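You operate a simulated robot arm through the tools that you are given. There is no shell and no other tool. Be economical: measure what you need, move in short steps, check, and stop when the job is done.

Carry out the task below with a simulated two-armed robot. There is one attempt and no reset: what you move stays moved.

## Task
Put the blue cup and the green pot on the purple plate.
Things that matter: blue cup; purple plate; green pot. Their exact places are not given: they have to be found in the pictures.

Only the result counts: the job must be done as asked and must still hold three seconds after the hand-in. Knocking over, shifting, dropping, spilling or breaking anything else fails it.

## Robot
Two 7-joint arms with two-finger parallel grippers on one trunk, on a base that drives. Base frame: it is fixed to the floor where the robot stands at the start and does not move with it; the origin is under the middle of the robot, x ahead of it, y to its left, z up. Units: mm, rad, N and s.
The left shoulder is at the start at [70, 163, 1070], the right one opposite. With the tool pointing down near the work surface each hand reaches from about 400 to 880 mm from the robot's upright axis, wherever it stands, measured 20 degrees to its own side. Places, roughly: purple plate [-3750, 3000, 750]; green pot [-1250, 1500, 750]. Payload 3.43 kg a hand.
Tool frame (each hand has its own): the origin (TCP) lies between the finger pads and is the grasp point; the fingertips stand 34 mm ahead of it; z points along the fingers, y is the line along which they close. The gripper opens to 128 mm. The fingers are 24 mm wide and 12 mm thick; the gripper's body (48 by 130 mm) begins 96 mm behind the TCP.
Orientation is told as [roll, pitch, yaw] about the base's x, y, z axes, in that order, counted from this pose: with the fingers straight down and closing along the base's y, the tool's x points along the base's -x, its y along +y and its z along -z.

## Interface
- The arms move only by the tool arm_command. It takes "left_series", "right_series" or both (then of equal length, played together; a hand with none holds still); each is a list of rows, each a list of 7 numbers: the shift along the tool's x, y, z in mm, then the turn, a rotation vector about the tool's x, y, z in rad, then the opening, from 0 (shut) to 1 (fully open). In form: [[dx, dy, dz, rx, ry, rz, hand], ...]. A call has 1 to 20 rows; each row shifts and turns the commanded pose from where the row before left it, along the tool's axes as they then stand. A row lasts 0.2 s, in which the tool goes at most 50 mm and 0.15 rad; a call with a longer step from one row to the next is refused whole, and so is a gripper value outside its range. A pose out of reach is approached as far as the arm can. The call stops where the force on the tool passes 40 N (or 10 N more than at its start, if that is more) or the arm is blocked; 0.2 s more then pass. The fingers move at their own pace (about 153 mm/s each) and stop on an object; they squeeze with about 30 N. The grip force told is the motor's: it shows also when the fingers shut on nothing. Time passes only in rows, and 0.2 s behind the last, so rows that do not move let the fingers close. The reply holds the time, the measured pose of the TCP, the force on the tool along the base axes, the opening and the grip force, in the units named above and with some noise.
- Cameras (640 x 400 px; columns grow to the right, rows downward): "scene" is now at [152.2, -4.9, 1298.6]; the picture's right is [-0.07, -1.00, 0.00], its down [-0.52, 0.03, -0.85] and it looks along [0.85, -0.06, -0.52] (base axes); focal length 282 px, centre (320, 200). "left" rides on the left gripper at [76, 11, -160] in its tool frame; the picture's right is [-0.15, 0.99, 0.00], its down [-0.88, -0.13, -0.46] and it looks along [-0.45, -0.07, 0.89] (tool axes); focal length 234 px, centre (320, 200). "right" rides on the right gripper at [76, -11, -160] in its tool frame; the picture's right is [0.15, 0.99, 0.00], its down [-0.88, 0.13, -0.46] and it looks along [-0.45, 0.07, 0.89] (tool axes); focal length 234 px, centre (320, 200).
- get_image(camera): a new picture of that camera. The clock stands still meanwhile.
- slide_trunk(by): slides the trunk up (or, below 0, down) by that many mm; the arms and the scene camera ride with it, the base frame stays. It gives what a move gives, with no picture.
- base_move(legs): drives the robot by 1 to 6 legs, each [ahead, left, turn to the left] in mm, mm and rad, along the robot's own axes; the way and the turn of a leg run together, so that a leg with both is an arc; at most 1500 mm and 3.142 rad a leg. The arms and the cameras ride along, it lands a little off, and it stops where it bumps. It gives what a move gives.
- pan_tilt(pan, tilt): turns the head with the scene camera to pan (to the left, within 1.501 rad either way) and tilt (down, from -0.506 to 1.204), counted from straight ahead of the robot. It gives what a move gives.
- point_at(camera, pixels): for up to 12 pixels [column, row] of the newest picture of that camera ("zoom" is the newest enlarged one), the place [x, y, z] in the base frame of the surface seen there, good to about 2 mm, but the place of the scene camera against the robot may be out by one fixed shift of up to 18 mm in any direction. The clock stands still meanwhile.
- inspect(camera, box): a new picture of the part [left, top, right, bottom] of that camera's present view, enlarged. The clock stands still meanwhile.
- sign_off(): hands the job in; it is judged then, once.

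Go step by step. Measure first, check grasps and placings, and put right what went wrong. The budget is 80 turns and 70 pictures, counting those below and the enlarged ones. Unless the task says otherwise, let go and move clear before handing in, and close with one line.

The tools are called after "Emit:" as name(argument=value, ...) on one line, values as JSON. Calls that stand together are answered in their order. arm_command: Moves the arms, as the interface text tells. Its arguments: {"type":"object","properties":{"left_series":{"type":"array","items":{"type":"array","items":{"type":"number"}}},"right_series":{"type":"array","items":{"type":"array","items":{"type":"number"}}}},"required":[]} The other tools are called the same way: slide_trunk (by) slides the trunk up or down; base_move (legs) drives the base; pan_tilt (pan, tilt) turns the head that bears the scene camera; get_image (camera) takes a picture; point_at (camera, pixels) gives the place of the surface under pixels of a picture; inspect (camera, box) takes an enlarged picture of a part of a camera's view; sign_off () hands the job in.

At the start:

```text
clock: 0.0
left_ee_pos: [664.4, 283.1, 996.3]
left_tcp_rot: [0.0, 0.0, 0.002]
left_contact_force: [0.5, -1.1, 0.0]
left_opening: 127.9
left_grasp_force: 0.2
right_ee_pos: [555.4, -229.4, 1087.9]
right_tcp_rot: [0.003, 0.0, 0.0]
right_contact_force: [-0.5, -0.5, 0.3]
right_opening: 127.9
right_grasp_force: 0.1
trunk travel left (down, up): [-550.0, 390.0]
robot x, y, heading: [-2.7, 0.9, -0.001]
head pan, tilt: [-0.066, 0.552]
```

scene: 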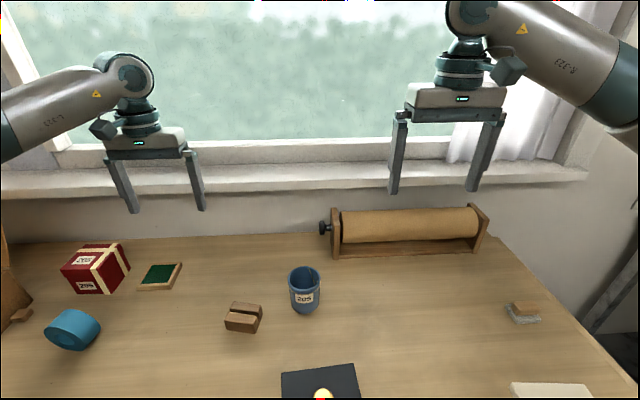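
right: 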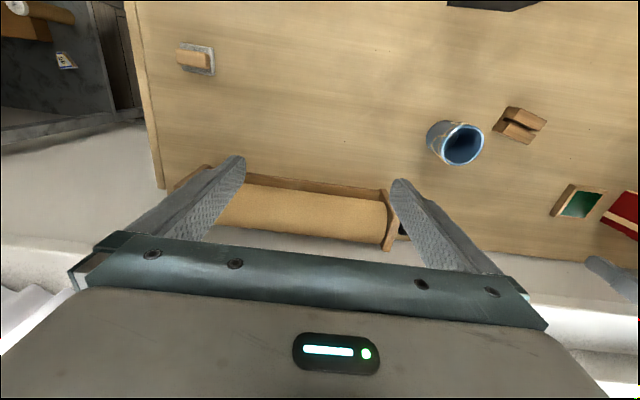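
left: 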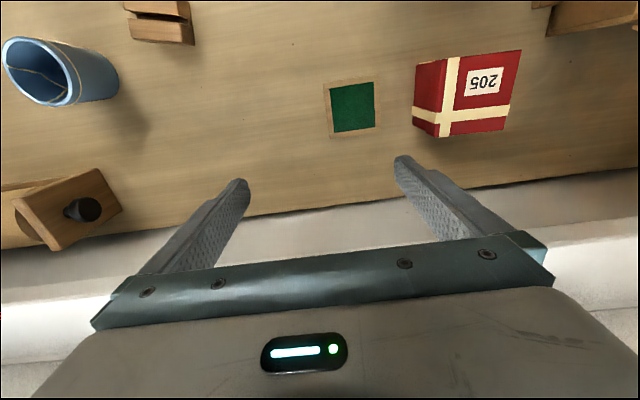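

The blue cup is on the bench in front of me at scene px (304,290). I'll measure it from all cameras.

Emit:
point_at(camera="scene", pixels=[[304, 270], [289, 272], [320, 271], [304, 285], [304, 308], [243, 310], [338, 235], [310, 320], [304, 278]])

Emit:
point_at(camera="right", pixels=[[427, 140], [483, 140], [458, 122], [456, 164], [438, 142], [462, 145], [436, 160], [520, 125]])

Emit:
inspect(camera="right", box=[400, 90, 560, 190])

Emit:
inspect(camera="scene", box=[264, 250, 344, 330])

```text
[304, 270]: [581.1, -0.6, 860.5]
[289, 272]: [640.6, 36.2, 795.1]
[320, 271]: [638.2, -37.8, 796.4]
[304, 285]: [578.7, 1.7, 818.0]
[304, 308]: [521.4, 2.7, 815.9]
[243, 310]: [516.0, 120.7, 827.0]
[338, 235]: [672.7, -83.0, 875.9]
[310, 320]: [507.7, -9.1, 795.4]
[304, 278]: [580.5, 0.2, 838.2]
```

```text
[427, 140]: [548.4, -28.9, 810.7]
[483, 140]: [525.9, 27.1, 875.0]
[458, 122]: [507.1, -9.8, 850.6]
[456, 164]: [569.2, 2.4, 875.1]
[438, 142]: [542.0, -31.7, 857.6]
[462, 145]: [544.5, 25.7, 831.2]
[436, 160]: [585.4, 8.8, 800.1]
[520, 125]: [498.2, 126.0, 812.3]
```

```text
4.00 times, centred on (480, 140) of right
```

zoom: 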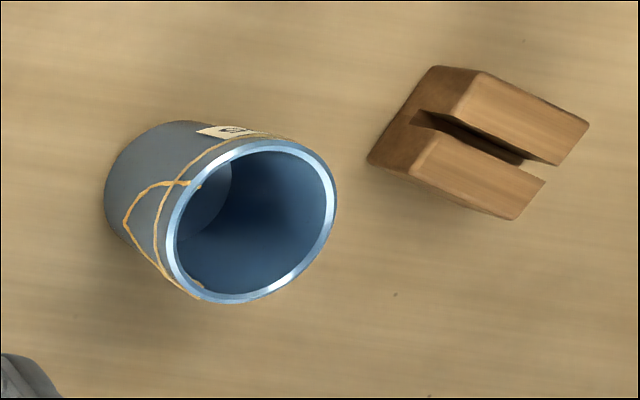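

```text
5.00 times, centred on (304, 290) of scene
```

zoom: 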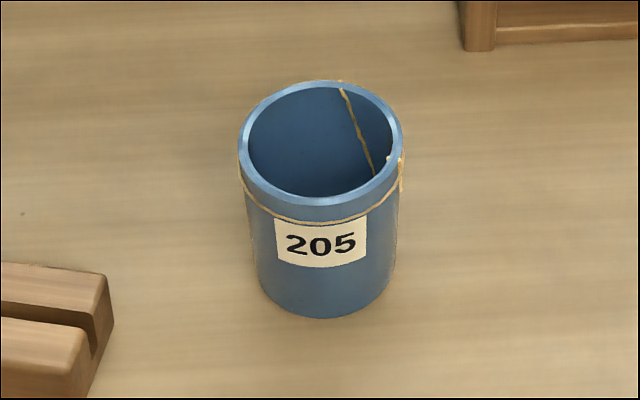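

Cup centre about (540,0), rim z≈875. I'll refine on the rim and the block next to it.

Emit:
point_at(camera="right", pixels=[[443, 146], [483, 140], [464, 126.3], [459, 164.5], [450, 133], [474, 157], [492, 130], [509, 107]])

Emit:
point_at(camera="zoom", pixels=[[244, 150], [397, 148], [320, 86], [320, 201], [320, 260], [320, 315], [112, 310]])

```text
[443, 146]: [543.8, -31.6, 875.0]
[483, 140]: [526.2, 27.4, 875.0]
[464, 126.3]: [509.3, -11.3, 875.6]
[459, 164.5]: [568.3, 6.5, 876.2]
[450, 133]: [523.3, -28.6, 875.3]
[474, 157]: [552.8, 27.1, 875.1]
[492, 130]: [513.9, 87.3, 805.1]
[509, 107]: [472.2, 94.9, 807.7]
```

```text
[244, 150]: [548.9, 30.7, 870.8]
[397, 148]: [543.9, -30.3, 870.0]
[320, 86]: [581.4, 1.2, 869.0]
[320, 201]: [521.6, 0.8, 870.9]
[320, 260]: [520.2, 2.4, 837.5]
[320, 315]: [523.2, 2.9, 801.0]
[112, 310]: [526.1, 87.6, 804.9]
```

Cup centre is (538,-1.5), rim z 875, diameter ~62. Moving the right hand above it with opening 0.8.

Emit:
arm_command(right_series=[[3, 38, 10, 0, 0, 0, 0.8], [3, 38, 10, 0, 0, 0, 0.8], [3, 38, 10, 0, 0, 0, 0.8], [3, 38, 10, 0, 0, 0, 0.8], [3, 38, 15, 0, 0, 0, 0.8], [2, 38, 20, 0, 0, 0, 0.8], [0, 0, 0, 0, 0, 0, 0.8]])

Emit:
get_image(camera="right")

```text
clock: 1.6
left_ee_pos: [664.8, 283.6, 996.7]
left_tcp_rot: [0.0, -0.001, -0.001]
left_contact_force: [-0.1, -0.5, -0.7]
left_opening: 127.7
left_grasp_force: 0.2
right_ee_pos: [538.4, -2.8, 1013.6]
right_tcp_rot: [0.0, 0.0, 0.0]
right_contact_force: [-0.3, 0.2, -0.8]
right_opening: 102.4
right_grasp_force: 0.0
trunk travel left (down, up): [-550.0, 390.0]
robot x, y, heading: [-0.7, -3.7, -0.002]
head pan, tilt: [-0.066, 0.552]
```

```text
64 pictures are left
```

right: 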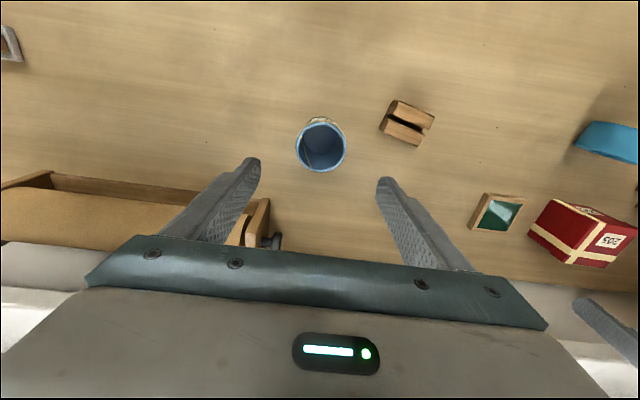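

The hand is centred over the cup at px (321,145). Descending 168 mm and closing.

Emit:
arm_command(right_series=[[0, 0, 40, 0, 0, 0, 0.8], [0, 0, 40, 0, 0, 0, 0.8], [0, 0, 40, 0, 0, 0, 0.8], [0, 0, 28, 0, 0, 0, 0.8], [0, 1, 20, 0, 0, 0, 0.8], [0, 0, 0, 0, 0, 0, 0.8]])

Emit:
get_image(camera="right")

```text
clock: 3.0
left_ee_pos: [664.7, 283.8, 995.8]
left_tcp_rot: [0.001, 0.002, 0.001]
left_contact_force: [0.4, -0.4, 1.2]
left_opening: 128.0
left_grasp_force: 0.1
right_ee_pos: [539.2, -0.5, 844.1]
right_tcp_rot: [-0.001, 0.001, 0.0]
right_contact_force: [0.7, 0.1, 0.5]
right_opening: 102.5
right_grasp_force: 0.0
trunk travel left (down, up): [-550.0, 390.0]
robot x, y, heading: [-0.5, -0.4, 0.001]
head pan, tilt: [-0.066, 0.552]
```

```text
63 pictures are left
```

right: 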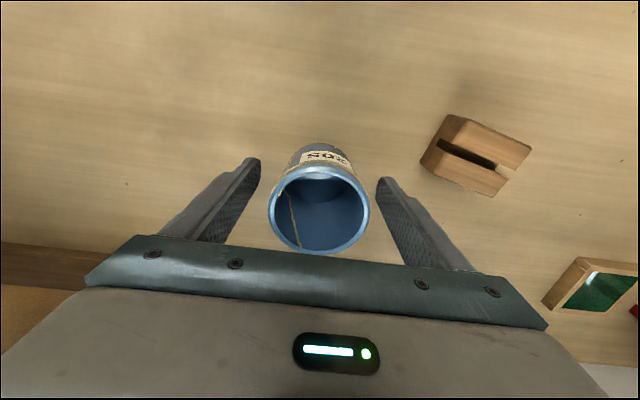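

Cup lies between the fingers. Close, then lift.

Emit:
arm_command(right_series=[[0, 0, 0, 0, 0, 0, 0.4], [0, 0, 0, 0, 0, 0, 0.3], [0, 0, 0, 0, 0, 0, 0.3], [0, 0, -10, 0, 0, 0, 0.3], [0, 0, -30, 0, 0, 0, 0.3], [0, 0, -30, 0, 0, 0, 0.3], [0, 0, -40, 0, 0, 0, 0.3], [0, 0, -40, 0, 0, 0, 0.3], [0, 0, 0, 0, 0, 0, 0.3]])

Emit:
get_image(camera="right")

```text
clock: 5.0
left_ee_pos: [665.2, 285.0, 995.8]
left_tcp_rot: [-0.001, 0.0, 0.001]
left_contact_force: [0.2, 0.2, -0.2]
left_opening: 127.9
left_grasp_force: 0.1
right_ee_pos: [538.5, 0.5, 993.7]
right_tcp_rot: [-0.001, 0.001, 0.0]
right_contact_force: [-0.1, 0.1, -1.8]
right_opening: 65.0
right_grasp_force: 30.0
trunk travel left (down, up): [-550.0, 390.0]
robot x, y, heading: [-1.8, -0.3, 0.001]
head pan, tilt: [-0.066, 0.552]
```

```text
62 pictures are left
```

right: 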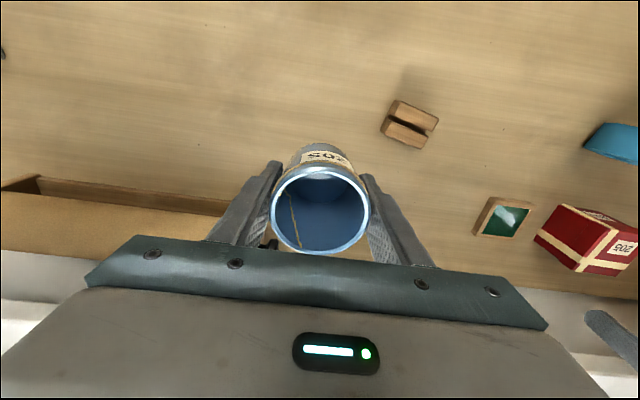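

The cup is held (65 mm, 30 N). I'll lift and tuck both arms, then look to both sides before driving.

Emit:
arm_command(right_series=[[5, -25, -25, 0, 0, 0, 0.3], [10, -35, -25, 0, 0, 0, 0.3], [10, -35, -25, 0, 0, 0, 0.3], [10, -35, -25, 0, 0, 0, 0.3], [10, -35, -20, 0, 0, 0, 0.3], [10, -30, 0, 0, 0, 0, 0.3], [10, -20, 0, 0, 0, 0, 0.3], [10, 0, 0, 0, 0, 0, 0.3]], left_series=[[25, 0, -20, 0, 0, 0, 1], [25, 0, -20, 0, 0, 0, 1], [25, 0, -20, 0, 0, 0, 1], [25, 0, -20, 0, 0, 0, 1], [25, 0, -20, 0, 0, 0, 1], [25, 0, -20, 0, 0, 0, 1], [25, 0, 0, 0, 0, 0, 1], [25, 0, 0, 0, 0, 0, 1]])

Emit:
pan_tilt(pan=1.5, tilt=0.45)

Emit:
get_image(camera="scene")

Emit:
pan_tilt(pan=-1.5, tilt=0.45)

Emit:
get_image(camera="scene")

```text
clock: 6.8
left_ee_pos: [464.6, 284.3, 1118.2]
left_tcp_rot: [0.0, -0.001, 0.0]
left_contact_force: [-0.3, -0.3, -0.5]
left_opening: 127.9
left_grasp_force: 0.1
right_ee_pos: [463.3, -215.2, 1114.4]
right_tcp_rot: [0.001, 0.001, 0.003]
right_contact_force: [-0.6, 0.1, -2.1]
right_opening: 65.1
right_grasp_force: 29.7
trunk travel left (down, up): [-550.0, 390.0]
robot x, y, heading: [0.6, 0.7, -0.003]
head pan, tilt: [-0.066, 0.552]
```

```text
clock: 8.4
left_ee_pos: [465.8, 284.4, 1116.7]
left_tcp_rot: [0.0, 0.0, 0.002]
left_contact_force: [-0.4, -0.5, 0.1]
left_opening: 128.3
left_grasp_force: 0.0
right_ee_pos: [464.0, -215.1, 1114.0]
right_tcp_rot: [0.001, 0.001, -0.001]
right_contact_force: [-0.8, 0.7, -1.6]
right_opening: 65.1
right_grasp_force: 30.1
trunk travel left (down, up): [-550.0, 390.0]
robot x, y, heading: [1.6, -0.2, -0.001]
head pan, tilt: [1.499, 0.45]
```

```text
61 pictures are left
```

scene: 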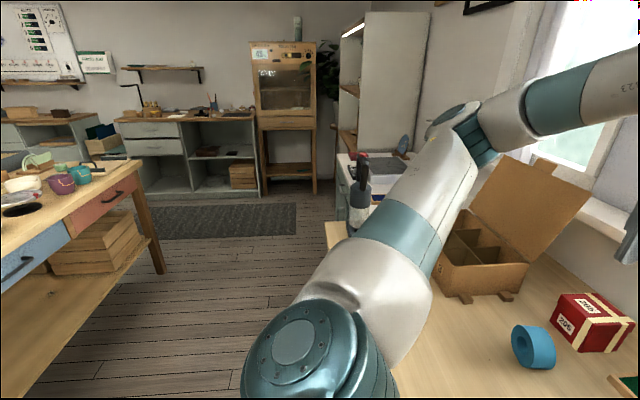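

```text
clock: 11.0
left_ee_pos: [465.3, 283.6, 1116.8]
left_tcp_rot: [0.0, -0.001, 0.001]
left_contact_force: [0.3, -0.5, -0.6]
left_opening: 128.0
left_grasp_force: 0.1
right_ee_pos: [464.4, -215.1, 1114.4]
right_tcp_rot: [-0.001, 0.0, -0.001]
right_contact_force: [0.1, -0.3, -1.8]
right_opening: 64.9
right_grasp_force: 29.7
trunk travel left (down, up): [-550.0, 390.0]
robot x, y, heading: [0.3, 2.3, -0.001]
head pan, tilt: [-1.499, 0.45]
```

```text
60 pictures are left
```

scene: 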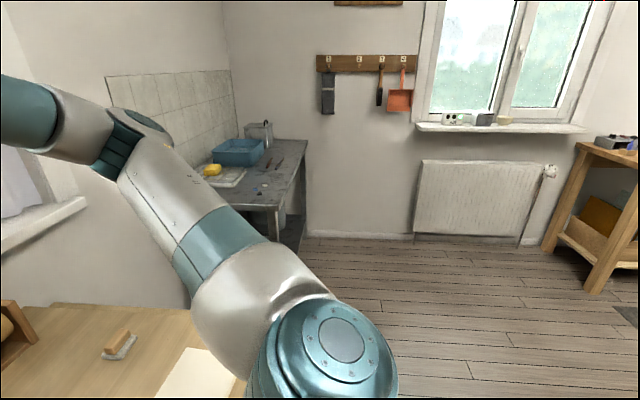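

Pot table is behind-left (left view px (40,165)). Backing off and turning left toward it.

Emit:
base_move(legs=[[-400, 0, 0], [0, 0, 1.57]])

Emit:
pan_tilt(pan=0.6, tilt=0.45)

Emit:
get_image(camera="scene")

```text
clock: 17.4
left_ee_pos: [-684.4, 466.4, 1117.7]
left_tcp_rot: [0.001, 0.0, 1.569]
left_contact_force: [0.8, -0.9, 0.3]
left_opening: 128.0
left_grasp_force: 0.0
right_ee_pos: [-183.7, 463.4, 1114.6]
right_tcp_rot: [-0.001, 0.002, 1.567]
right_contact_force: [0.2, -0.7, -1.9]
right_opening: 65.3
right_grasp_force: 29.9
trunk travel left (down, up): [-550.0, 390.0]
robot x, y, heading: [-401.9, -1.4, 1.567]
head pan, tilt: [-1.499, 0.45]
```

```text
clock: 19.4
left_ee_pos: [-683.2, 467.4, 1118.2]
left_tcp_rot: [-0.001, -0.001, 1.566]
left_contact_force: [0.8, -0.8, 1.5]
left_opening: 128.0
left_grasp_force: 0.1
right_ee_pos: [-183.8, 463.3, 1112.5]
right_tcp_rot: [-0.001, -0.001, 1.566]
right_contact_force: [-0.4, -0.2, -2.1]
right_opening: 64.9
right_grasp_force: 29.8
trunk travel left (down, up): [-550.0, 390.0]
robot x, y, heading: [-399.9, -2.7, 1.568]
head pan, tilt: [0.6, 0.45]
```

```text
59 pictures are left
```

scene: 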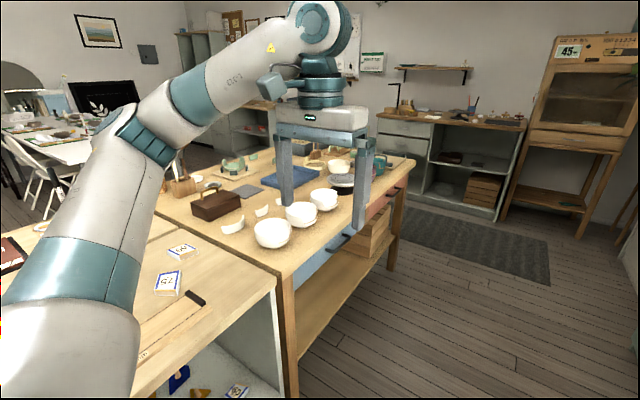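

Emit:
point_at(camera="scene", pixels=[[235, 166], [280, 285], [415, 168], [325, 195], [272, 240], [172, 222], [400, 260], [220, 205], [270, 310]])

Emit:
inspect(camera="scene", box=[150, 130, 430, 305])

```text
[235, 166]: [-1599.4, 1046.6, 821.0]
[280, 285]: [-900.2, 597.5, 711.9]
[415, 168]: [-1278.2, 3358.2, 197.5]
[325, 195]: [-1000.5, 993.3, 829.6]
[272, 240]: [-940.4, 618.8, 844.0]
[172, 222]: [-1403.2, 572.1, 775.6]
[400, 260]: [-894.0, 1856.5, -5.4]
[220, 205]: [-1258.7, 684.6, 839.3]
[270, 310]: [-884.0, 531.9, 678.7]
```

```text
2.29 times, centred on (290, 218) of scene
```

zoom: 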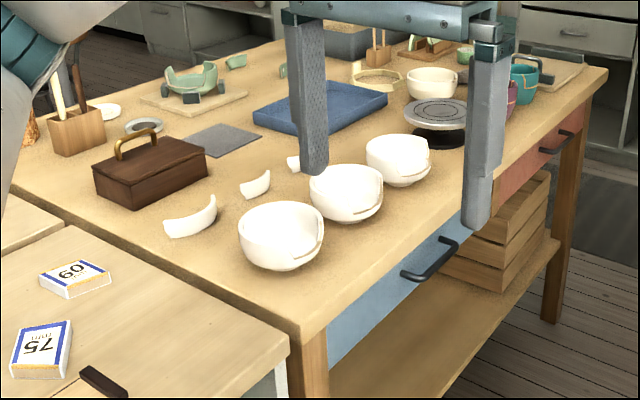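

Table edge is at x≈-890, y 580–1850. Driving along it, then turning to face it.

Emit:
base_move(legs=[[1400, 0, 0], [0, 0, 1.57]])

Emit:
pan_tilt(pan=0.0, tilt=0.55)

Emit:
get_image(camera="scene")

```text
clock: 30.1
left_ee_pos: [-862.9, 1103.5, 1115.9]
left_tcp_rot: [0.0, 0.001, 3.128]
left_contact_force: [0.7, -0.4, 0.0]
left_opening: 128.0
left_grasp_force: 0.0
right_ee_pos: [-854.6, 1603.0, 1113.9]
right_tcp_rot: [0.0, 0.001, 3.129]
right_contact_force: [0.5, -0.3, -1.8]
right_opening: 65.1
right_grasp_force: 29.4
trunk travel left (down, up): [-550.0, 390.0]
robot x, y, heading: [-396.1, 1382.9, 3.124]
head pan, tilt: [0.6, 0.45]
```

```text
clock: 31.1
left_ee_pos: [-863.9, 1104.2, 1117.8]
left_tcp_rot: [-0.001, -0.001, 3.128]
left_contact_force: [-0.3, 0.9, -0.6]
left_opening: 127.7
left_grasp_force: 0.1
right_ee_pos: [-855.3, 1603.1, 1114.0]
right_tcp_rot: [0.0, 0.001, 3.127]
right_contact_force: [0.1, -0.2, -1.6]
right_opening: 64.9
right_grasp_force: 29.7
trunk travel left (down, up): [-550.0, 390.0]
robot x, y, heading: [-398.0, 1381.7, 3.126]
head pan, tilt: [0.0, 0.55]
```

```text
57 pictures are left
```

scene: 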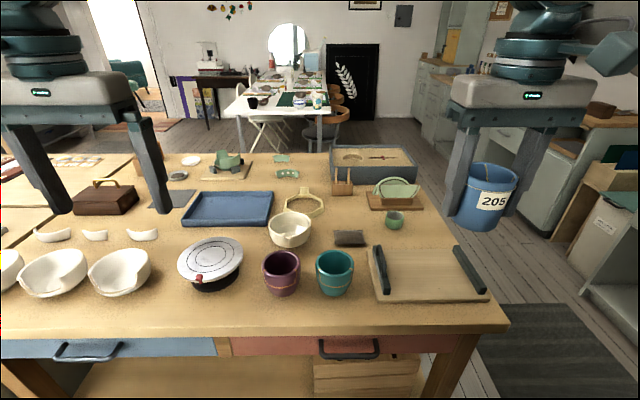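

Emit:
point_at(camera="scene", pixels=[[394, 214], [394, 224], [385, 220], [404, 220], [334, 275], [228, 160], [394, 188], [380, 330], [290, 228], [348, 238]])

Emit:
inspect(camera="scene", box=[300, 170, 460, 300])

Emit:
inspect(camera="scene", box=[160, 60, 400, 210])

```text
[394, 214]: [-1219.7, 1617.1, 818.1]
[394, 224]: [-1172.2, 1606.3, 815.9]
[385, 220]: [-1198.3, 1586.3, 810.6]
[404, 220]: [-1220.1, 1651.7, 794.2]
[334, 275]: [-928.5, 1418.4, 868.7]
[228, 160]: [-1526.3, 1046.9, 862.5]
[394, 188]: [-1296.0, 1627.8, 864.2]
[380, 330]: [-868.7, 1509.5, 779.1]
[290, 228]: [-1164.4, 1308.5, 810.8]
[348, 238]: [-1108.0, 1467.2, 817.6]
```

```text
3.08 times, centred on (380, 235) of scene
```

zoom: 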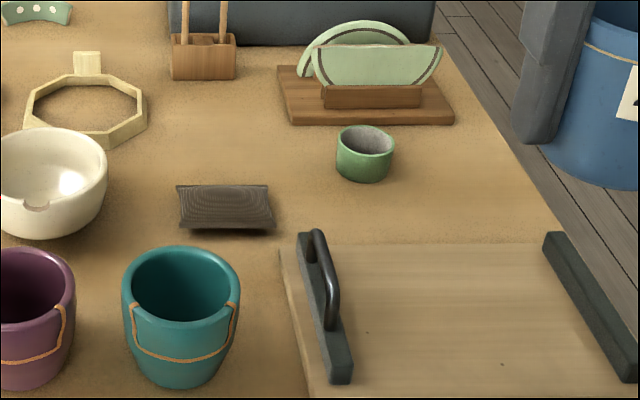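

```text
2.67 times, centred on (280, 135) of scene
```

zoom: 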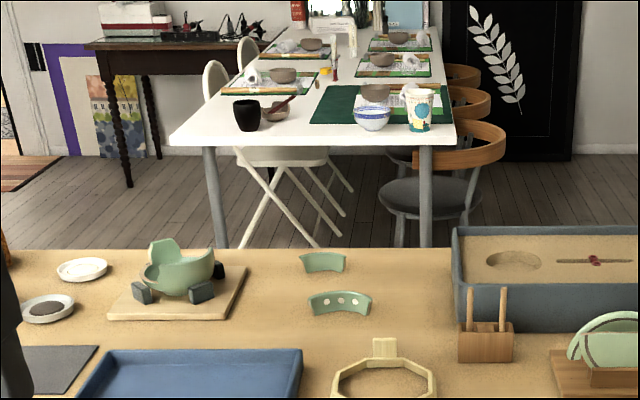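

Green pot is the small one at px (394,218), ≈(-1205,1615,815). I'll shift the base so the left hand can take it.

Emit:
base_move(legs=[[0, -380, 0.014], [90, 0, 0]])

Emit:
pan_tilt(pan=0.1, tilt=0.6)

Emit:
get_image(camera="scene")

Emit:
get_image(camera="left")

```text
clock: 34.1
left_ee_pos: [-946.8, 1476.6, 1116.7]
left_tcp_rot: [0.001, 0.0, -3.141]
left_contact_force: [-0.3, -0.8, 1.2]
left_opening: 128.0
left_grasp_force: 0.1
right_ee_pos: [-944.9, 1976.5, 1113.3]
right_tcp_rot: [0.001, 0.0, 3.142]
right_contact_force: [-0.5, -0.2, -2.1]
right_opening: 65.2
right_grasp_force: 30.6
trunk travel left (down, up): [-550.0, 390.0]
robot x, y, heading: [-477.0, 1761.4, 3.144]
head pan, tilt: [0.0, 0.55]
```

```text
clock: 34.8
left_ee_pos: [-946.8, 1477.0, 1116.5]
left_tcp_rot: [0.001, 0.0, -3.14]
left_contact_force: [0.1, 0.3, 0.2]
left_opening: 127.9
left_grasp_force: 0.0
right_ee_pos: [-944.8, 1975.9, 1114.3]
right_tcp_rot: [0.002, 0.002, -3.141]
right_contact_force: [0.0, 0.3, -1.7]
right_opening: 65.4
right_grasp_force: 30.0
trunk travel left (down, up): [-550.0, 390.0]
robot x, y, heading: [-480.9, 1755.0, 3.141]
head pan, tilt: [0.099, 0.6]
```

```text
54 pictures are left
```

scene: 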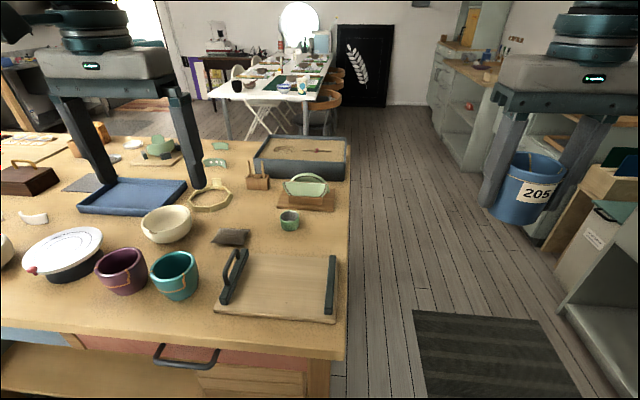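

```text
53 pictures are left
```

left: 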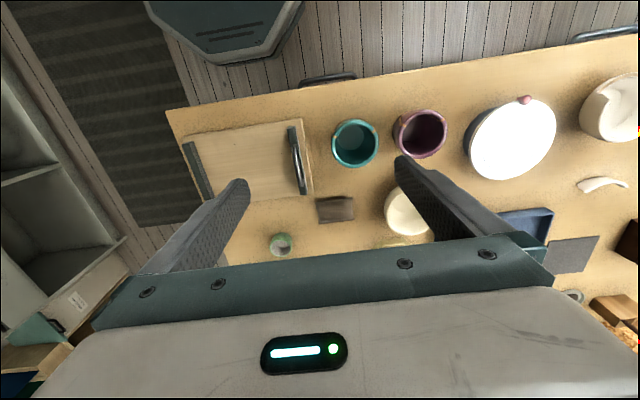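

Emit:
point_at(camera="left", pixels=[[281, 240], [272, 243], [290, 245], [281, 253], [281, 234]])

Emit:
point_at(camera="scene", pixels=[[289, 215], [289, 226], [281, 220], [297, 220], [305, 188], [305, 206], [335, 258], [270, 160]])

```text
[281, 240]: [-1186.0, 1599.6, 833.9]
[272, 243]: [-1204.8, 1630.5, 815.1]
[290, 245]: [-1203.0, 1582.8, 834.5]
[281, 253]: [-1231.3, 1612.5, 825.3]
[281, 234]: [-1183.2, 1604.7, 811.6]
```

```text
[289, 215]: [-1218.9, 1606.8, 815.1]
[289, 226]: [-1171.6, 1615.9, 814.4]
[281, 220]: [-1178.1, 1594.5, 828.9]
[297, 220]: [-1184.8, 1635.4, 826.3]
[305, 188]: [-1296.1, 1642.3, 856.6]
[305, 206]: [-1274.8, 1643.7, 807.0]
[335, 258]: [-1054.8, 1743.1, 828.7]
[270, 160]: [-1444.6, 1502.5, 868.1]
```

Pot centre ≈(-1204,1606), top 834. Moving left hand above it.

Emit:
arm_command(left_series=[[-37, -18.5, 0, 0, 0, 0, 0.75], [-37, -18.5, 0, 0, 0, 0, 0.75], [-37, -18.5, 0, 0, 0, 0, 0.75], [-37, -18.5, 0, 0, 0, 0, 0.75], [-37, -18.5, 20, 0, 0, 0, 0.75], [-37, -18.5, 30, 0, 0, 0, 0.75], [-35, -18, 40, 0, 0, 0, 0.75], [0, 0, 40, 0, 0, 0, 0.75], [0, 0, 0, 0, 0, 0, 0.75]])

Emit:
get_image(camera="left")

```text
refused: row 6 steps farther than a row can; nothing moved
```

```text
52 pictures are left
```

left: 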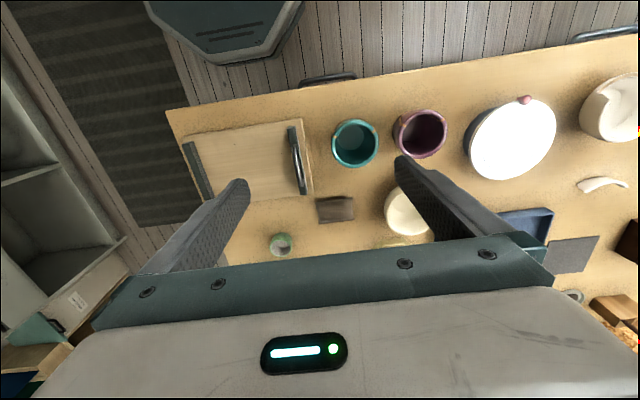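

The row was too long; same move with smaller steps.

Emit:
arm_command(left_series=[[-37, -18.5, 0, 0, 0, 0, 0.75], [-37, -18.5, 0, 0, 0, 0, 0.75], [-37, -18.5, 0, 0, 0, 0, 0.75], [-37, -18.5, 0, 0, 0, 0, 0.75], [-37, -18.5, 20, 0, 0, 0, 0.75], [-37, -18.5, 20, 0, 0, 0, 0.75], [-35, -18, 20, 0, 0, 0, 0.75], [0, 0, 40, 0, 0, 0, 0.75], [0, 0, 40, 0, 0, 0, 0.75], [0, 0, 0, 0, 0, 0, 0.75]])

Emit:
get_image(camera="left")

```text
clock: 37.0
left_ee_pos: [-1201.7, 1605.9, 976.2]
left_tcp_rot: [-0.001, 0.001, -3.142]
left_contact_force: [-0.4, -0.3, 0.6]
left_opening: 96.0
left_grasp_force: 0.1
right_ee_pos: [-943.8, 1977.2, 1115.1]
right_tcp_rot: [-0.001, 0.0, 3.142]
right_contact_force: [-0.3, 0.3, -1.3]
right_opening: 65.0
right_grasp_force: 30.3
trunk travel left (down, up): [-550.0, 390.0]
robot x, y, heading: [-481.2, 1759.7, 3.147]
head pan, tilt: [0.099, 0.6]
```

```text
51 pictures are left
```

left: 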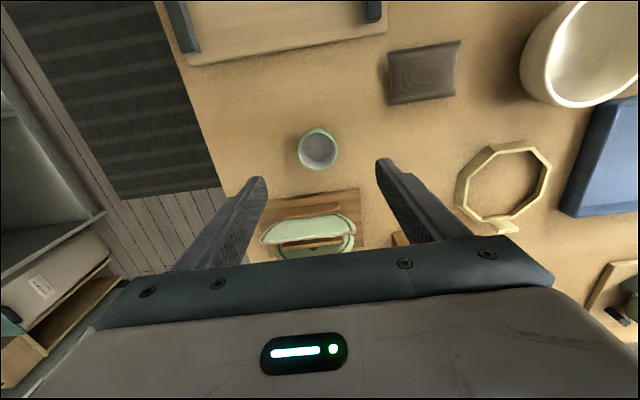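

Emit:
point_at(camera="left", pixels=[[299, 148], [337, 150], [318, 131], [318, 168], [318, 152], [330, 228], [300, 232]])

Emit:
inspect(camera="left", box=[270, 110, 370, 190])

```text
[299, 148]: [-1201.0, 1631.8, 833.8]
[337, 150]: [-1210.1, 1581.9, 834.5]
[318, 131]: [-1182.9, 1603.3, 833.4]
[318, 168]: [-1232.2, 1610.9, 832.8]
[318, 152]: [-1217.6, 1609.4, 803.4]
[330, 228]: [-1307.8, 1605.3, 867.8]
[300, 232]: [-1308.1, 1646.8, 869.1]
```

```text
5.00 times, centred on (320, 150) of left
```

zoom: 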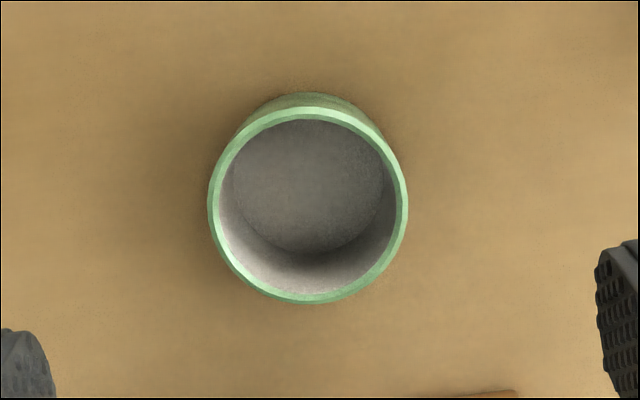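

Pot centre (-1207,1607), Ø50, rim 834. Descend to z≈841, close, lift a little.

Emit:
arm_command(left_series=[[-5, -1, 40, 0, 0, 0, 0.75], [0, 0, 40, 0, 0, 0, 0.75], [0, 0, 35, 0, 0, 0, 0.75], [0, 0, 20, 0, 0, 0, 0.75], [0, 0, 0, 0, 0, 0, 0.75], [0, 0, 0, 0, 0, 0, 0.3], [0, 0, 0, 0, 0, 0, 0.2], [0, 0, 0, 0, 0, 0, 0.2]])

Emit:
get_image(camera="left")

```text
clock: 38.8
left_ee_pos: [-1208.8, 1607.8, 843.9]
left_tcp_rot: [0.001, 0.001, -3.14]
left_contact_force: [0.5, 0.1, 1.6]
left_opening: 49.1
left_grasp_force: 29.8
right_ee_pos: [-945.9, 1975.9, 1114.5]
right_tcp_rot: [0.0, 0.0, 3.142]
right_contact_force: [0.5, 1.0, -1.3]
right_opening: 65.0
right_grasp_force: 30.7
trunk travel left (down, up): [-550.0, 390.0]
robot x, y, heading: [-478.4, 1758.0, 3.141]
head pan, tilt: [0.099, 0.6]
```

```text
49 pictures are left
```

left: 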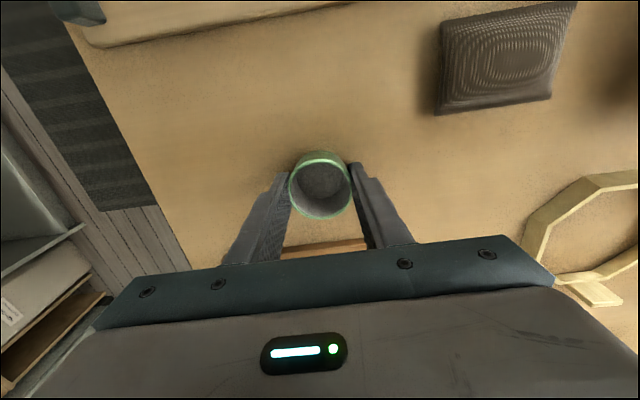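

Pot gripped (49 mm, 30 N). Lift and retract to carry pose.

Emit:
arm_command(left_series=[[0, 0, -10, 0, 0, 0, 0.2], [0, 0, -25, 0, 0, 0, 0.2], [0, 0, -40, 0, 0, 0, 0.2], [0, 0, -40, 0, 0, 0, 0.2], [0, 0, -40, 0, 0, 0, 0.2], [0, 0, -40, 0, 0, 0, 0.2], [0, 0, -40, 0, 0, 0, 0.2], [0, 0, -36, 0, 0, 0, 0.2], [37, 18, 0, 0, 0, 0, 0.2], [37, 18, 0, 0, 0, 0, 0.2], [37, 18, 0, 0, 0, 0, 0.2], [37, 18, 0, 0, 0, 0, 0.2], [37, 18, 0, 0, 0, 0, 0.2], [37, 18, 0, 0, 0, 0, 0.2], [37, 18, 0, 0, 0, 0, 0.2], [0, 0, 0, 0, 0, 0, 0.2]])

Emit:
get_image(camera="left")

Emit:
pan_tilt(pan=-0.4, tilt=0.25)

Emit:
get_image(camera="scene")

```text
clock: 42.2
left_ee_pos: [-951.2, 1480.6, 1112.4]
left_tcp_rot: [0.0, 0.0, -3.14]
left_contact_force: [0.6, -0.1, 0.0]
left_opening: 48.4
left_grasp_force: 29.6
right_ee_pos: [-944.6, 1975.6, 1115.0]
right_tcp_rot: [0.001, 0.003, 3.142]
right_contact_force: [-0.2, 0.5, -1.7]
right_opening: 64.8
right_grasp_force: 30.1
trunk travel left (down, up): [-550.0, 390.0]
robot x, y, heading: [-481.4, 1759.2, 3.144]
head pan, tilt: [0.099, 0.6]
```

```text
48 pictures are left
```

left: 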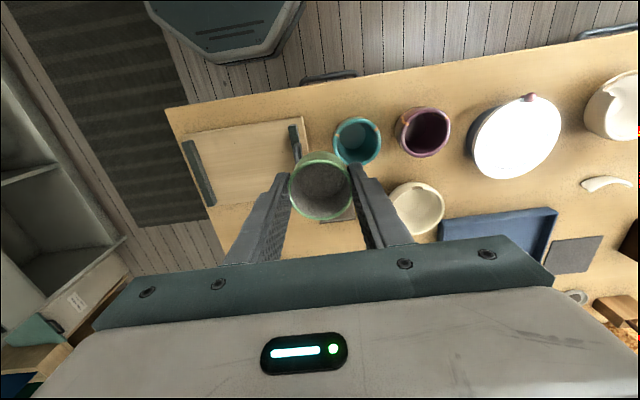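

```text
clock: 43.1
left_ee_pos: [-949.5, 1478.5, 1113.1]
left_tcp_rot: [-0.001, 0.0, -3.14]
left_contact_force: [-0.1, -0.6, -0.9]
left_opening: 48.3
left_grasp_force: 30.3
right_ee_pos: [-945.6, 1976.2, 1114.5]
right_tcp_rot: [-0.002, -0.001, 3.142]
right_contact_force: [0.7, 0.3, -1.2]
right_opening: 65.3
right_grasp_force: 30.1
trunk travel left (down, up): [-550.0, 390.0]
robot x, y, heading: [-481.2, 1760.3, 3.143]
head pan, tilt: [-0.4, 0.25]
```

```text
47 pictures are left
```

scene: 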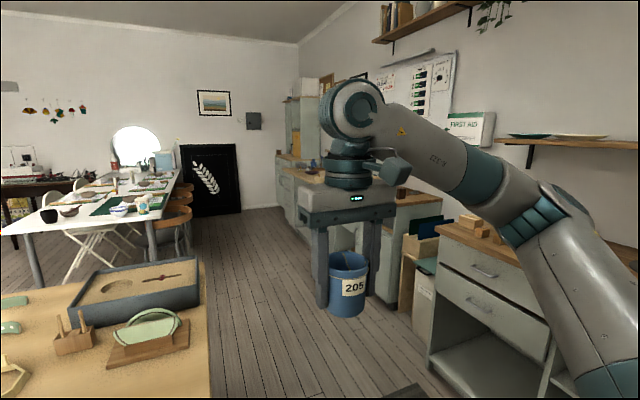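

Both objects held. The plate should be on the counter along the right-hand wall; measuring the corridor.

Emit:
point_at(camera="scene", pixels=[[285, 300], [285, 240], [205, 290], [280, 180], [405, 300], [435, 345], [180, 200], [300, 165], [380, 270], [310, 240], [190, 245], [520, 137]])

Emit:
inspect(camera="scene", box=[240, 80, 440, 300])

```text
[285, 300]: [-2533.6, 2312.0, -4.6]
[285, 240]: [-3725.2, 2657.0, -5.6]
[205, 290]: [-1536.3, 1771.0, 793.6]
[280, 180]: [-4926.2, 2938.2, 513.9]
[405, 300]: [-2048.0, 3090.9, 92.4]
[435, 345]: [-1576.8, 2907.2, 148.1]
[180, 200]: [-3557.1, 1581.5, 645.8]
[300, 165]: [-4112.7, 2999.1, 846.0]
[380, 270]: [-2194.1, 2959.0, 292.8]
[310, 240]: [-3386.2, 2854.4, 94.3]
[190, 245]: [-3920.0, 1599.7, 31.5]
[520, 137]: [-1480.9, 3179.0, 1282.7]
```

```text
1.82 times, centred on (340, 190) of scene
```

zoom: 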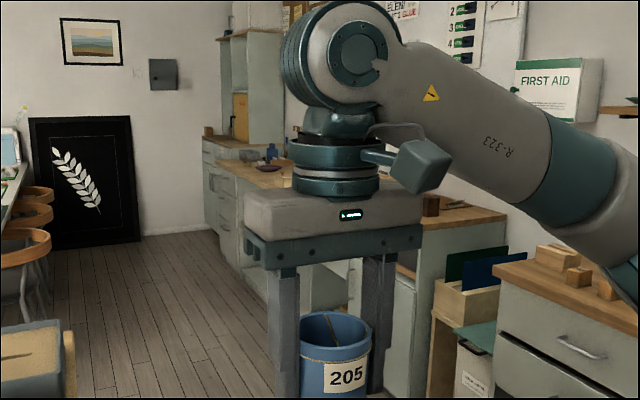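

Corridor is free between y≈1850 and 2850; the purple plate appears at zoom px (267,168). Side-step right to y≈2280 and drive ahead.

Emit:
base_move(legs=[[0, -520, 0], [1500, 0, 0], [1000, 0, 0]])

Emit:
pan_tilt(pan=-0.7, tilt=0.4)

Emit:
get_image(camera="scene")

```text
clock: 58.0
left_ee_pos: [-3440.6, 1974.6, 1112.9]
left_tcp_rot: [-0.001, 0.002, -3.122]
left_contact_force: [0.4, 0.4, 0.2]
left_opening: 47.1
left_grasp_force: 30.3
right_ee_pos: [-3444.4, 2471.0, 1114.6]
right_tcp_rot: [0.001, 0.0, -3.124]
right_contact_force: [-0.6, -0.4, -1.0]
right_opening: 65.0
right_grasp_force: 30.4
trunk travel left (down, up): [-550.0, 390.0]
robot x, y, heading: [-2978.8, 2261.0, -3.127]
head pan, tilt: [-0.4, 0.25]
```

```text
clock: 58.8
left_ee_pos: [-3439.8, 1973.5, 1113.6]
left_tcp_rot: [-0.001, 0.0, -3.122]
left_contact_force: [-0.1, 0.3, -0.5]
left_opening: 47.3
left_grasp_force: 30.7
right_ee_pos: [-3443.9, 2469.9, 1114.2]
right_tcp_rot: [-0.001, 0.0, -3.125]
right_contact_force: [-0.1, 0.0, -2.0]
right_opening: 64.9
right_grasp_force: 30.2
trunk travel left (down, up): [-550.0, 390.0]
robot x, y, heading: [-2978.2, 2264.9, -3.124]
head pan, tilt: [-0.7, 0.4]
```

```text
45 pictures are left
```

scene: 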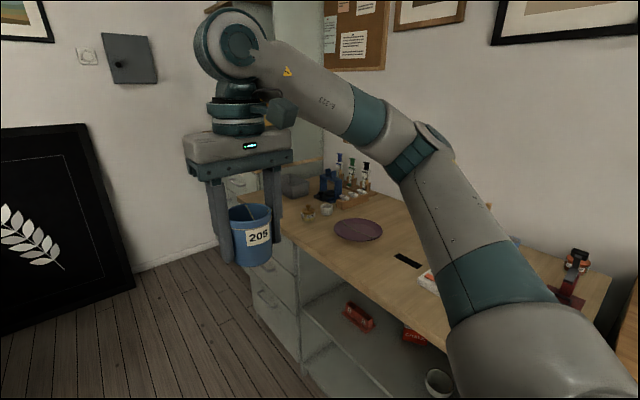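

The purple plate is at px (358,229). The left opening has drifted from 49 to 47, so I'm checking the pot as well as measuring the plate.

Emit:
point_at(camera="scene", pixels=[[334, 229], [382, 230], [358, 219], [358, 241], [358, 230], [310, 212], [326, 208], [350, 200], [407, 260], [300, 240], [430, 330]])

Emit:
inspect(camera="left", box=[220, 120, 420, 260])

Emit:
inspect(camera="scene", box=[270, 140, 470, 300])

```text
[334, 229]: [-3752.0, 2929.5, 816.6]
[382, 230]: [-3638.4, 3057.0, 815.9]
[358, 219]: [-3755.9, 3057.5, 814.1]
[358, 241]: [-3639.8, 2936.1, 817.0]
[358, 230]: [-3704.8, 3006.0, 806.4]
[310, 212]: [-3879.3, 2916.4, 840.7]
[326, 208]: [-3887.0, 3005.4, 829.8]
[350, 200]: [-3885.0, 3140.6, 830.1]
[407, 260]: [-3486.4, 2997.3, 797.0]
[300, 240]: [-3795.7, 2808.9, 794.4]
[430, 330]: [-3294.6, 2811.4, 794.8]
```

```text
2.86 times, centred on (320, 190) of left
```

zoom: 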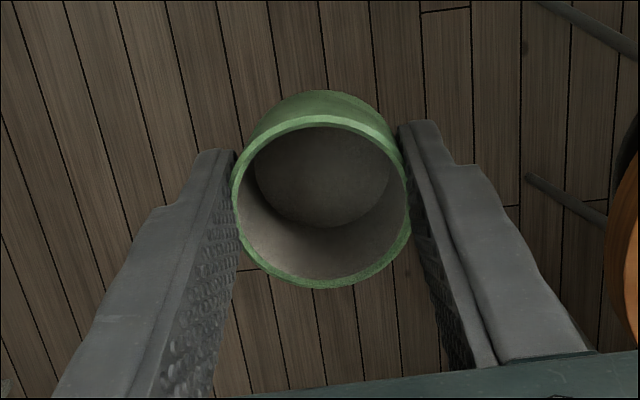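

```text
2.50 times, centred on (370, 220) of scene
```

zoom: 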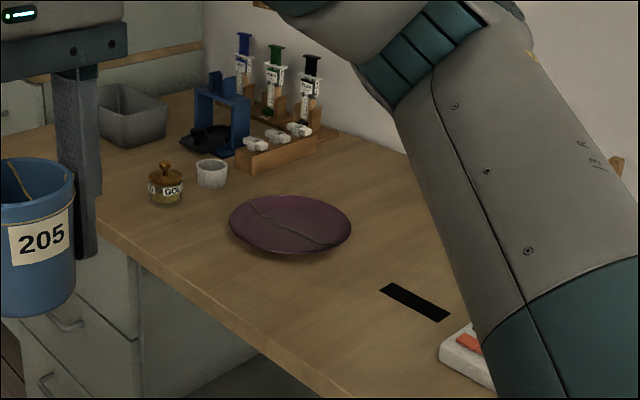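

Plate centre ≈(-3697,2995), Ø~170. Turning right to face the counter and strafing in front of the plate; then checking the pot's depth in the grip.

Emit:
base_move(legs=[[0, 0, -1.583], [0, 710, 0], [100, 0, 0]])

Emit:
pan_tilt(pan=0.0, tilt=0.65)

Emit:
get_image(camera="scene")

Emit:
inspect(camera="left", box=[220, 120, 420, 260])

Emit:
point_at(camera="zoom", pixels=[[320, 121], [315, 284], [238, 200], [405, 190], [320, 100], [320, 190]])

```text
clock: 67.2
left_ee_pos: [-3952.4, 2846.1, 1113.1]
left_tcp_rot: [0.0, 0.0, 1.558]
left_contact_force: [-0.5, 0.7, -1.0]
left_opening: 47.3
left_grasp_force: 30.4
right_ee_pos: [-3455.5, 2833.5, 1113.3]
right_tcp_rot: [-0.001, 0.001, 1.559]
right_contact_force: [0.4, 0.3, -1.0]
right_opening: 64.9
right_grasp_force: 29.8
trunk travel left (down, up): [-550.0, 390.0]
robot x, y, heading: [-3680.8, 2370.0, 1.559]
head pan, tilt: [-0.7, 0.4]
```

```text
clock: 68.3
left_ee_pos: [-3951.3, 2843.7, 1112.5]
left_tcp_rot: [-0.001, -0.001, 1.559]
left_contact_force: [0.2, 0.1, 0.6]
left_opening: 47.0
left_grasp_force: 29.9
right_ee_pos: [-3455.7, 2832.2, 1113.6]
right_tcp_rot: [0.001, 0.0, 1.559]
right_contact_force: [-0.5, 1.0, -1.5]
right_opening: 64.9
right_grasp_force: 29.3
trunk travel left (down, up): [-550.0, 390.0]
robot x, y, heading: [-3674.5, 2367.9, 1.558]
head pan, tilt: [0.0, 0.649]
```

```text
42 pictures are left
```

scene: 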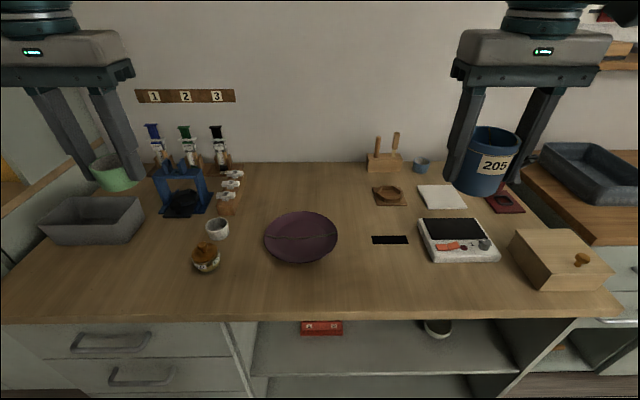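

```text
2.86 times, centred on (320, 190) of left
```

zoom: 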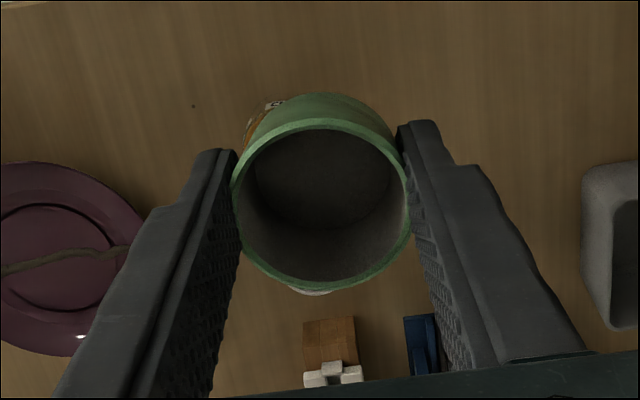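

```text
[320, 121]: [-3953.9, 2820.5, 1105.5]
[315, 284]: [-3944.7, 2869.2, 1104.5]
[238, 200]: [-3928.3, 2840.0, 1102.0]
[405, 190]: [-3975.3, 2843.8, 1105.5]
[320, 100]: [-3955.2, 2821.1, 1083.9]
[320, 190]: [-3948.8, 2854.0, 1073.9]
```

Pot is still sound: its rim is 7 mm below the TCP. Moving the cup hand above the plate region to measure the plate with the hand camera.

Emit:
arm_command(right_series=[[-16, 30, 0, 0, 0, 0, 0.3], [-16, 30, 0, 0, 0, 0, 0.3], [-16, 30, 0, 0, 0, 0, 0.3], [-16, 30, 0, 0, 0, 0, 0.3], [-16, 30, 0, 0, 0, 0, 0.3], [-16, 30, 0, 0, 0, 0, 0.3], [-16, 30, 0, 0, 0, 0, 0.3], [-16, 25, 0, 0, 0, 0, 0.3], [0, 0, 0, 0, 0, 0, 0.3]])

Emit:
get_image(camera="right")

Emit:
get_image(camera="left")

```text
clock: 70.3
left_ee_pos: [-3951.6, 2846.1, 1113.1]
left_tcp_rot: [-0.001, 0.0, 1.559]
left_contact_force: [0.2, 0.7, -0.3]
left_opening: 47.1
left_grasp_force: 30.6
right_ee_pos: [-3687.4, 2965.0, 1115.1]
right_tcp_rot: [0.0, 0.0, 1.557]
right_contact_force: [0.4, 0.5, -1.2]
right_opening: 64.9
right_grasp_force: 30.1
trunk travel left (down, up): [-550.0, 390.0]
robot x, y, heading: [-3677.6, 2368.9, 1.556]
head pan, tilt: [0.0, 0.649]
```

```text
40 pictures are left
```

right: 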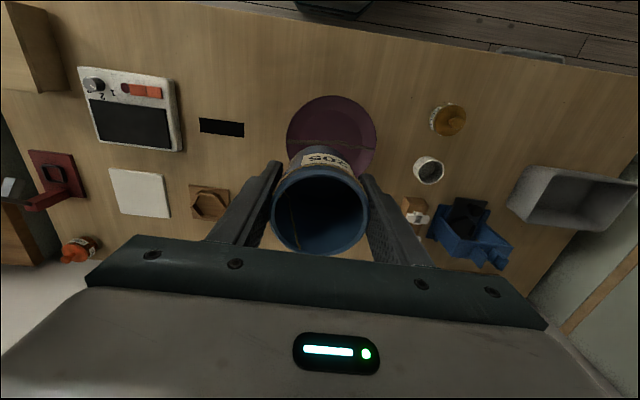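

```text
39 pictures are left
```

left: 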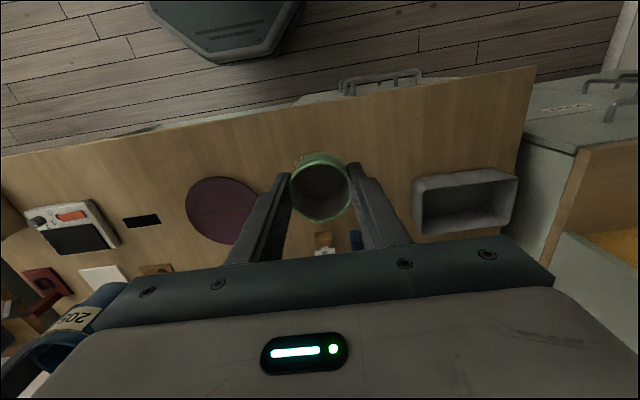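

Measure plate rim and floor from both hand cameras.

Emit:
point_at(camera="right", pixels=[[287, 134], [376, 138], [332, 96], [303, 106], [362, 108], [367, 165], [330, 125], [310, 125], [355, 125], [355, 150], [345, 112]])

Emit:
point_at(camera="left", pixels=[[187, 205], [258, 205], [222, 177], [222, 244], [222, 210], [200, 233], [200, 210], [240, 205], [222, 190], [222, 230]])

Emit:
inspect(camera="left", box=[160, 150, 290, 260])

```text
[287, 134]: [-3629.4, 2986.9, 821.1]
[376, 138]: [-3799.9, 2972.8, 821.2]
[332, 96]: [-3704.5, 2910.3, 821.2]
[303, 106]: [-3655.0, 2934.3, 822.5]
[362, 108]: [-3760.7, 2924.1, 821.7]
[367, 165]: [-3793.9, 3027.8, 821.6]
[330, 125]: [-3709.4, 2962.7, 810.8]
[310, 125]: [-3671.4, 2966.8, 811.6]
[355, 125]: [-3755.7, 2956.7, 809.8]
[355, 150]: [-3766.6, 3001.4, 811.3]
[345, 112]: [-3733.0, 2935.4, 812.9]
```

```text
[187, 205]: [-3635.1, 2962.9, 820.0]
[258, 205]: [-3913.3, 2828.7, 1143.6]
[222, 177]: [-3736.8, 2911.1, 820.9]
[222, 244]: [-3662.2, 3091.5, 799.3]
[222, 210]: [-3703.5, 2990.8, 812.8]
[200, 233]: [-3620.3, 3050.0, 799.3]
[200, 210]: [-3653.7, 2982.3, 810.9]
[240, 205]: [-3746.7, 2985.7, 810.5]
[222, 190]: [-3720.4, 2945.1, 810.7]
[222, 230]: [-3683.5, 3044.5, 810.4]
```

```text
3.64 times, centred on (225, 205) of left
```

zoom: 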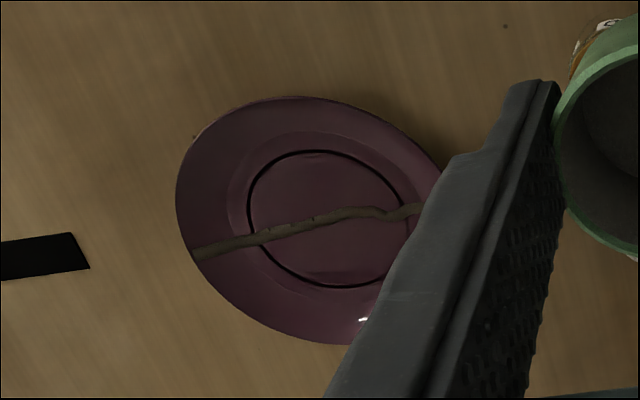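

Plate centre (-3713,2996), flat floor z≈810.5 to radius ~58. The cup goes at (-3713,3026), far half, and the pot later at (-3713,2958). Lowering the cup to 15 mm above.

Emit:
arm_command(right_series=[[-30, 13, 0, 0, 0, 0, 0.3], [-30.6, 13.5, 0, 0, 0, 0, 0.3], [0, 0, 40, 0, 0, 0, 0.3], [0, 0, 40, 0, 0, 0, 0.3], [0, 0, 40, 0, 0, 0, 0.3], [0, 0, 40, 0, 0, 0, 0.3], [0, 0, 40, 0, 0, 0, 0.3], [0, 0, 30, 0, 0, 0, 0.3], [0, 0, 15, 0, 0, 0, 0.3], [0, 0, 0, 0, 0, 0, 0.3], [0, 0, 0, 0, 0, 0, 0.3]])

Emit:
get_image(camera="right")

Emit:
get_image(camera="scene")

```text
clock: 72.7
left_ee_pos: [-3951.9, 2845.6, 1112.1]
left_tcp_rot: [0.001, 0.001, 1.558]
left_contact_force: [0.8, -0.1, -0.4]
left_opening: 47.3
left_grasp_force: 30.5
right_ee_pos: [-3715.1, 3026.2, 868.5]
right_tcp_rot: [0.001, 0.0, 1.559]
right_contact_force: [0.4, 0.6, -2.2]
right_opening: 65.4
right_grasp_force: 30.0
trunk travel left (down, up): [-550.0, 390.0]
robot x, y, heading: [-3677.0, 2371.0, 1.555]
head pan, tilt: [0.0, 0.649]
```

```text
37 pictures are left
```

right: 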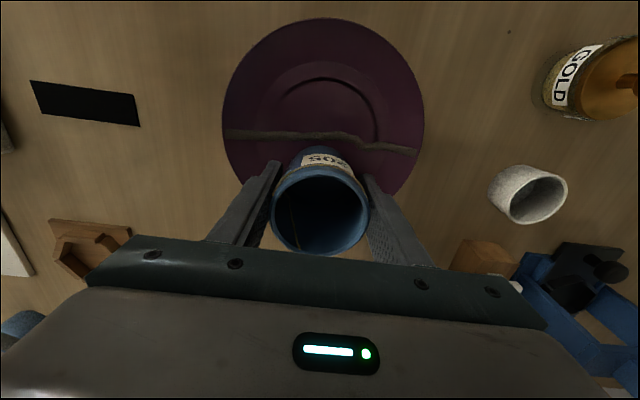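

```text
36 pictures are left
```

scene: 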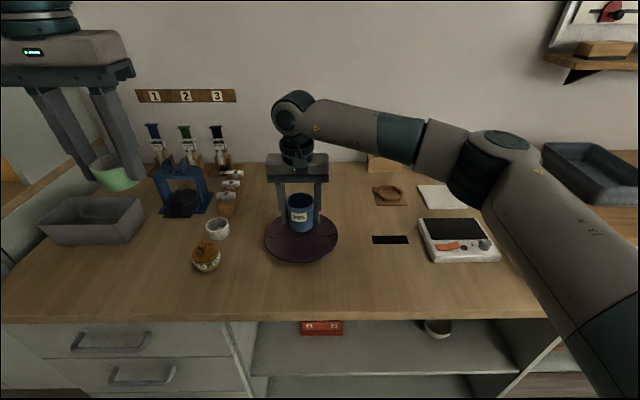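

Emit:
point_at(camera="right", pixels=[[223, 110], [424, 110], [322, 19], [322, 110], [290, 136], [355, 142], [270, 115], [380, 115], [262, 150], [320, 63], [250, 170], [405, 175]])

```text
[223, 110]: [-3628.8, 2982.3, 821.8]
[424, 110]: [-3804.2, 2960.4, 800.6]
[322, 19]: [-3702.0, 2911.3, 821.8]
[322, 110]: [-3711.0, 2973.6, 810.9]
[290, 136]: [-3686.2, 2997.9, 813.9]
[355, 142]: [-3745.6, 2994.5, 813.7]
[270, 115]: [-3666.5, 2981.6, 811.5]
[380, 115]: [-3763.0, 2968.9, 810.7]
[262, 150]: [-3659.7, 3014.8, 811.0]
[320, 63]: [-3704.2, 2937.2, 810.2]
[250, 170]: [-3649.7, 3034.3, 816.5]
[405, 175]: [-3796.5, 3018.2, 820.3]
```

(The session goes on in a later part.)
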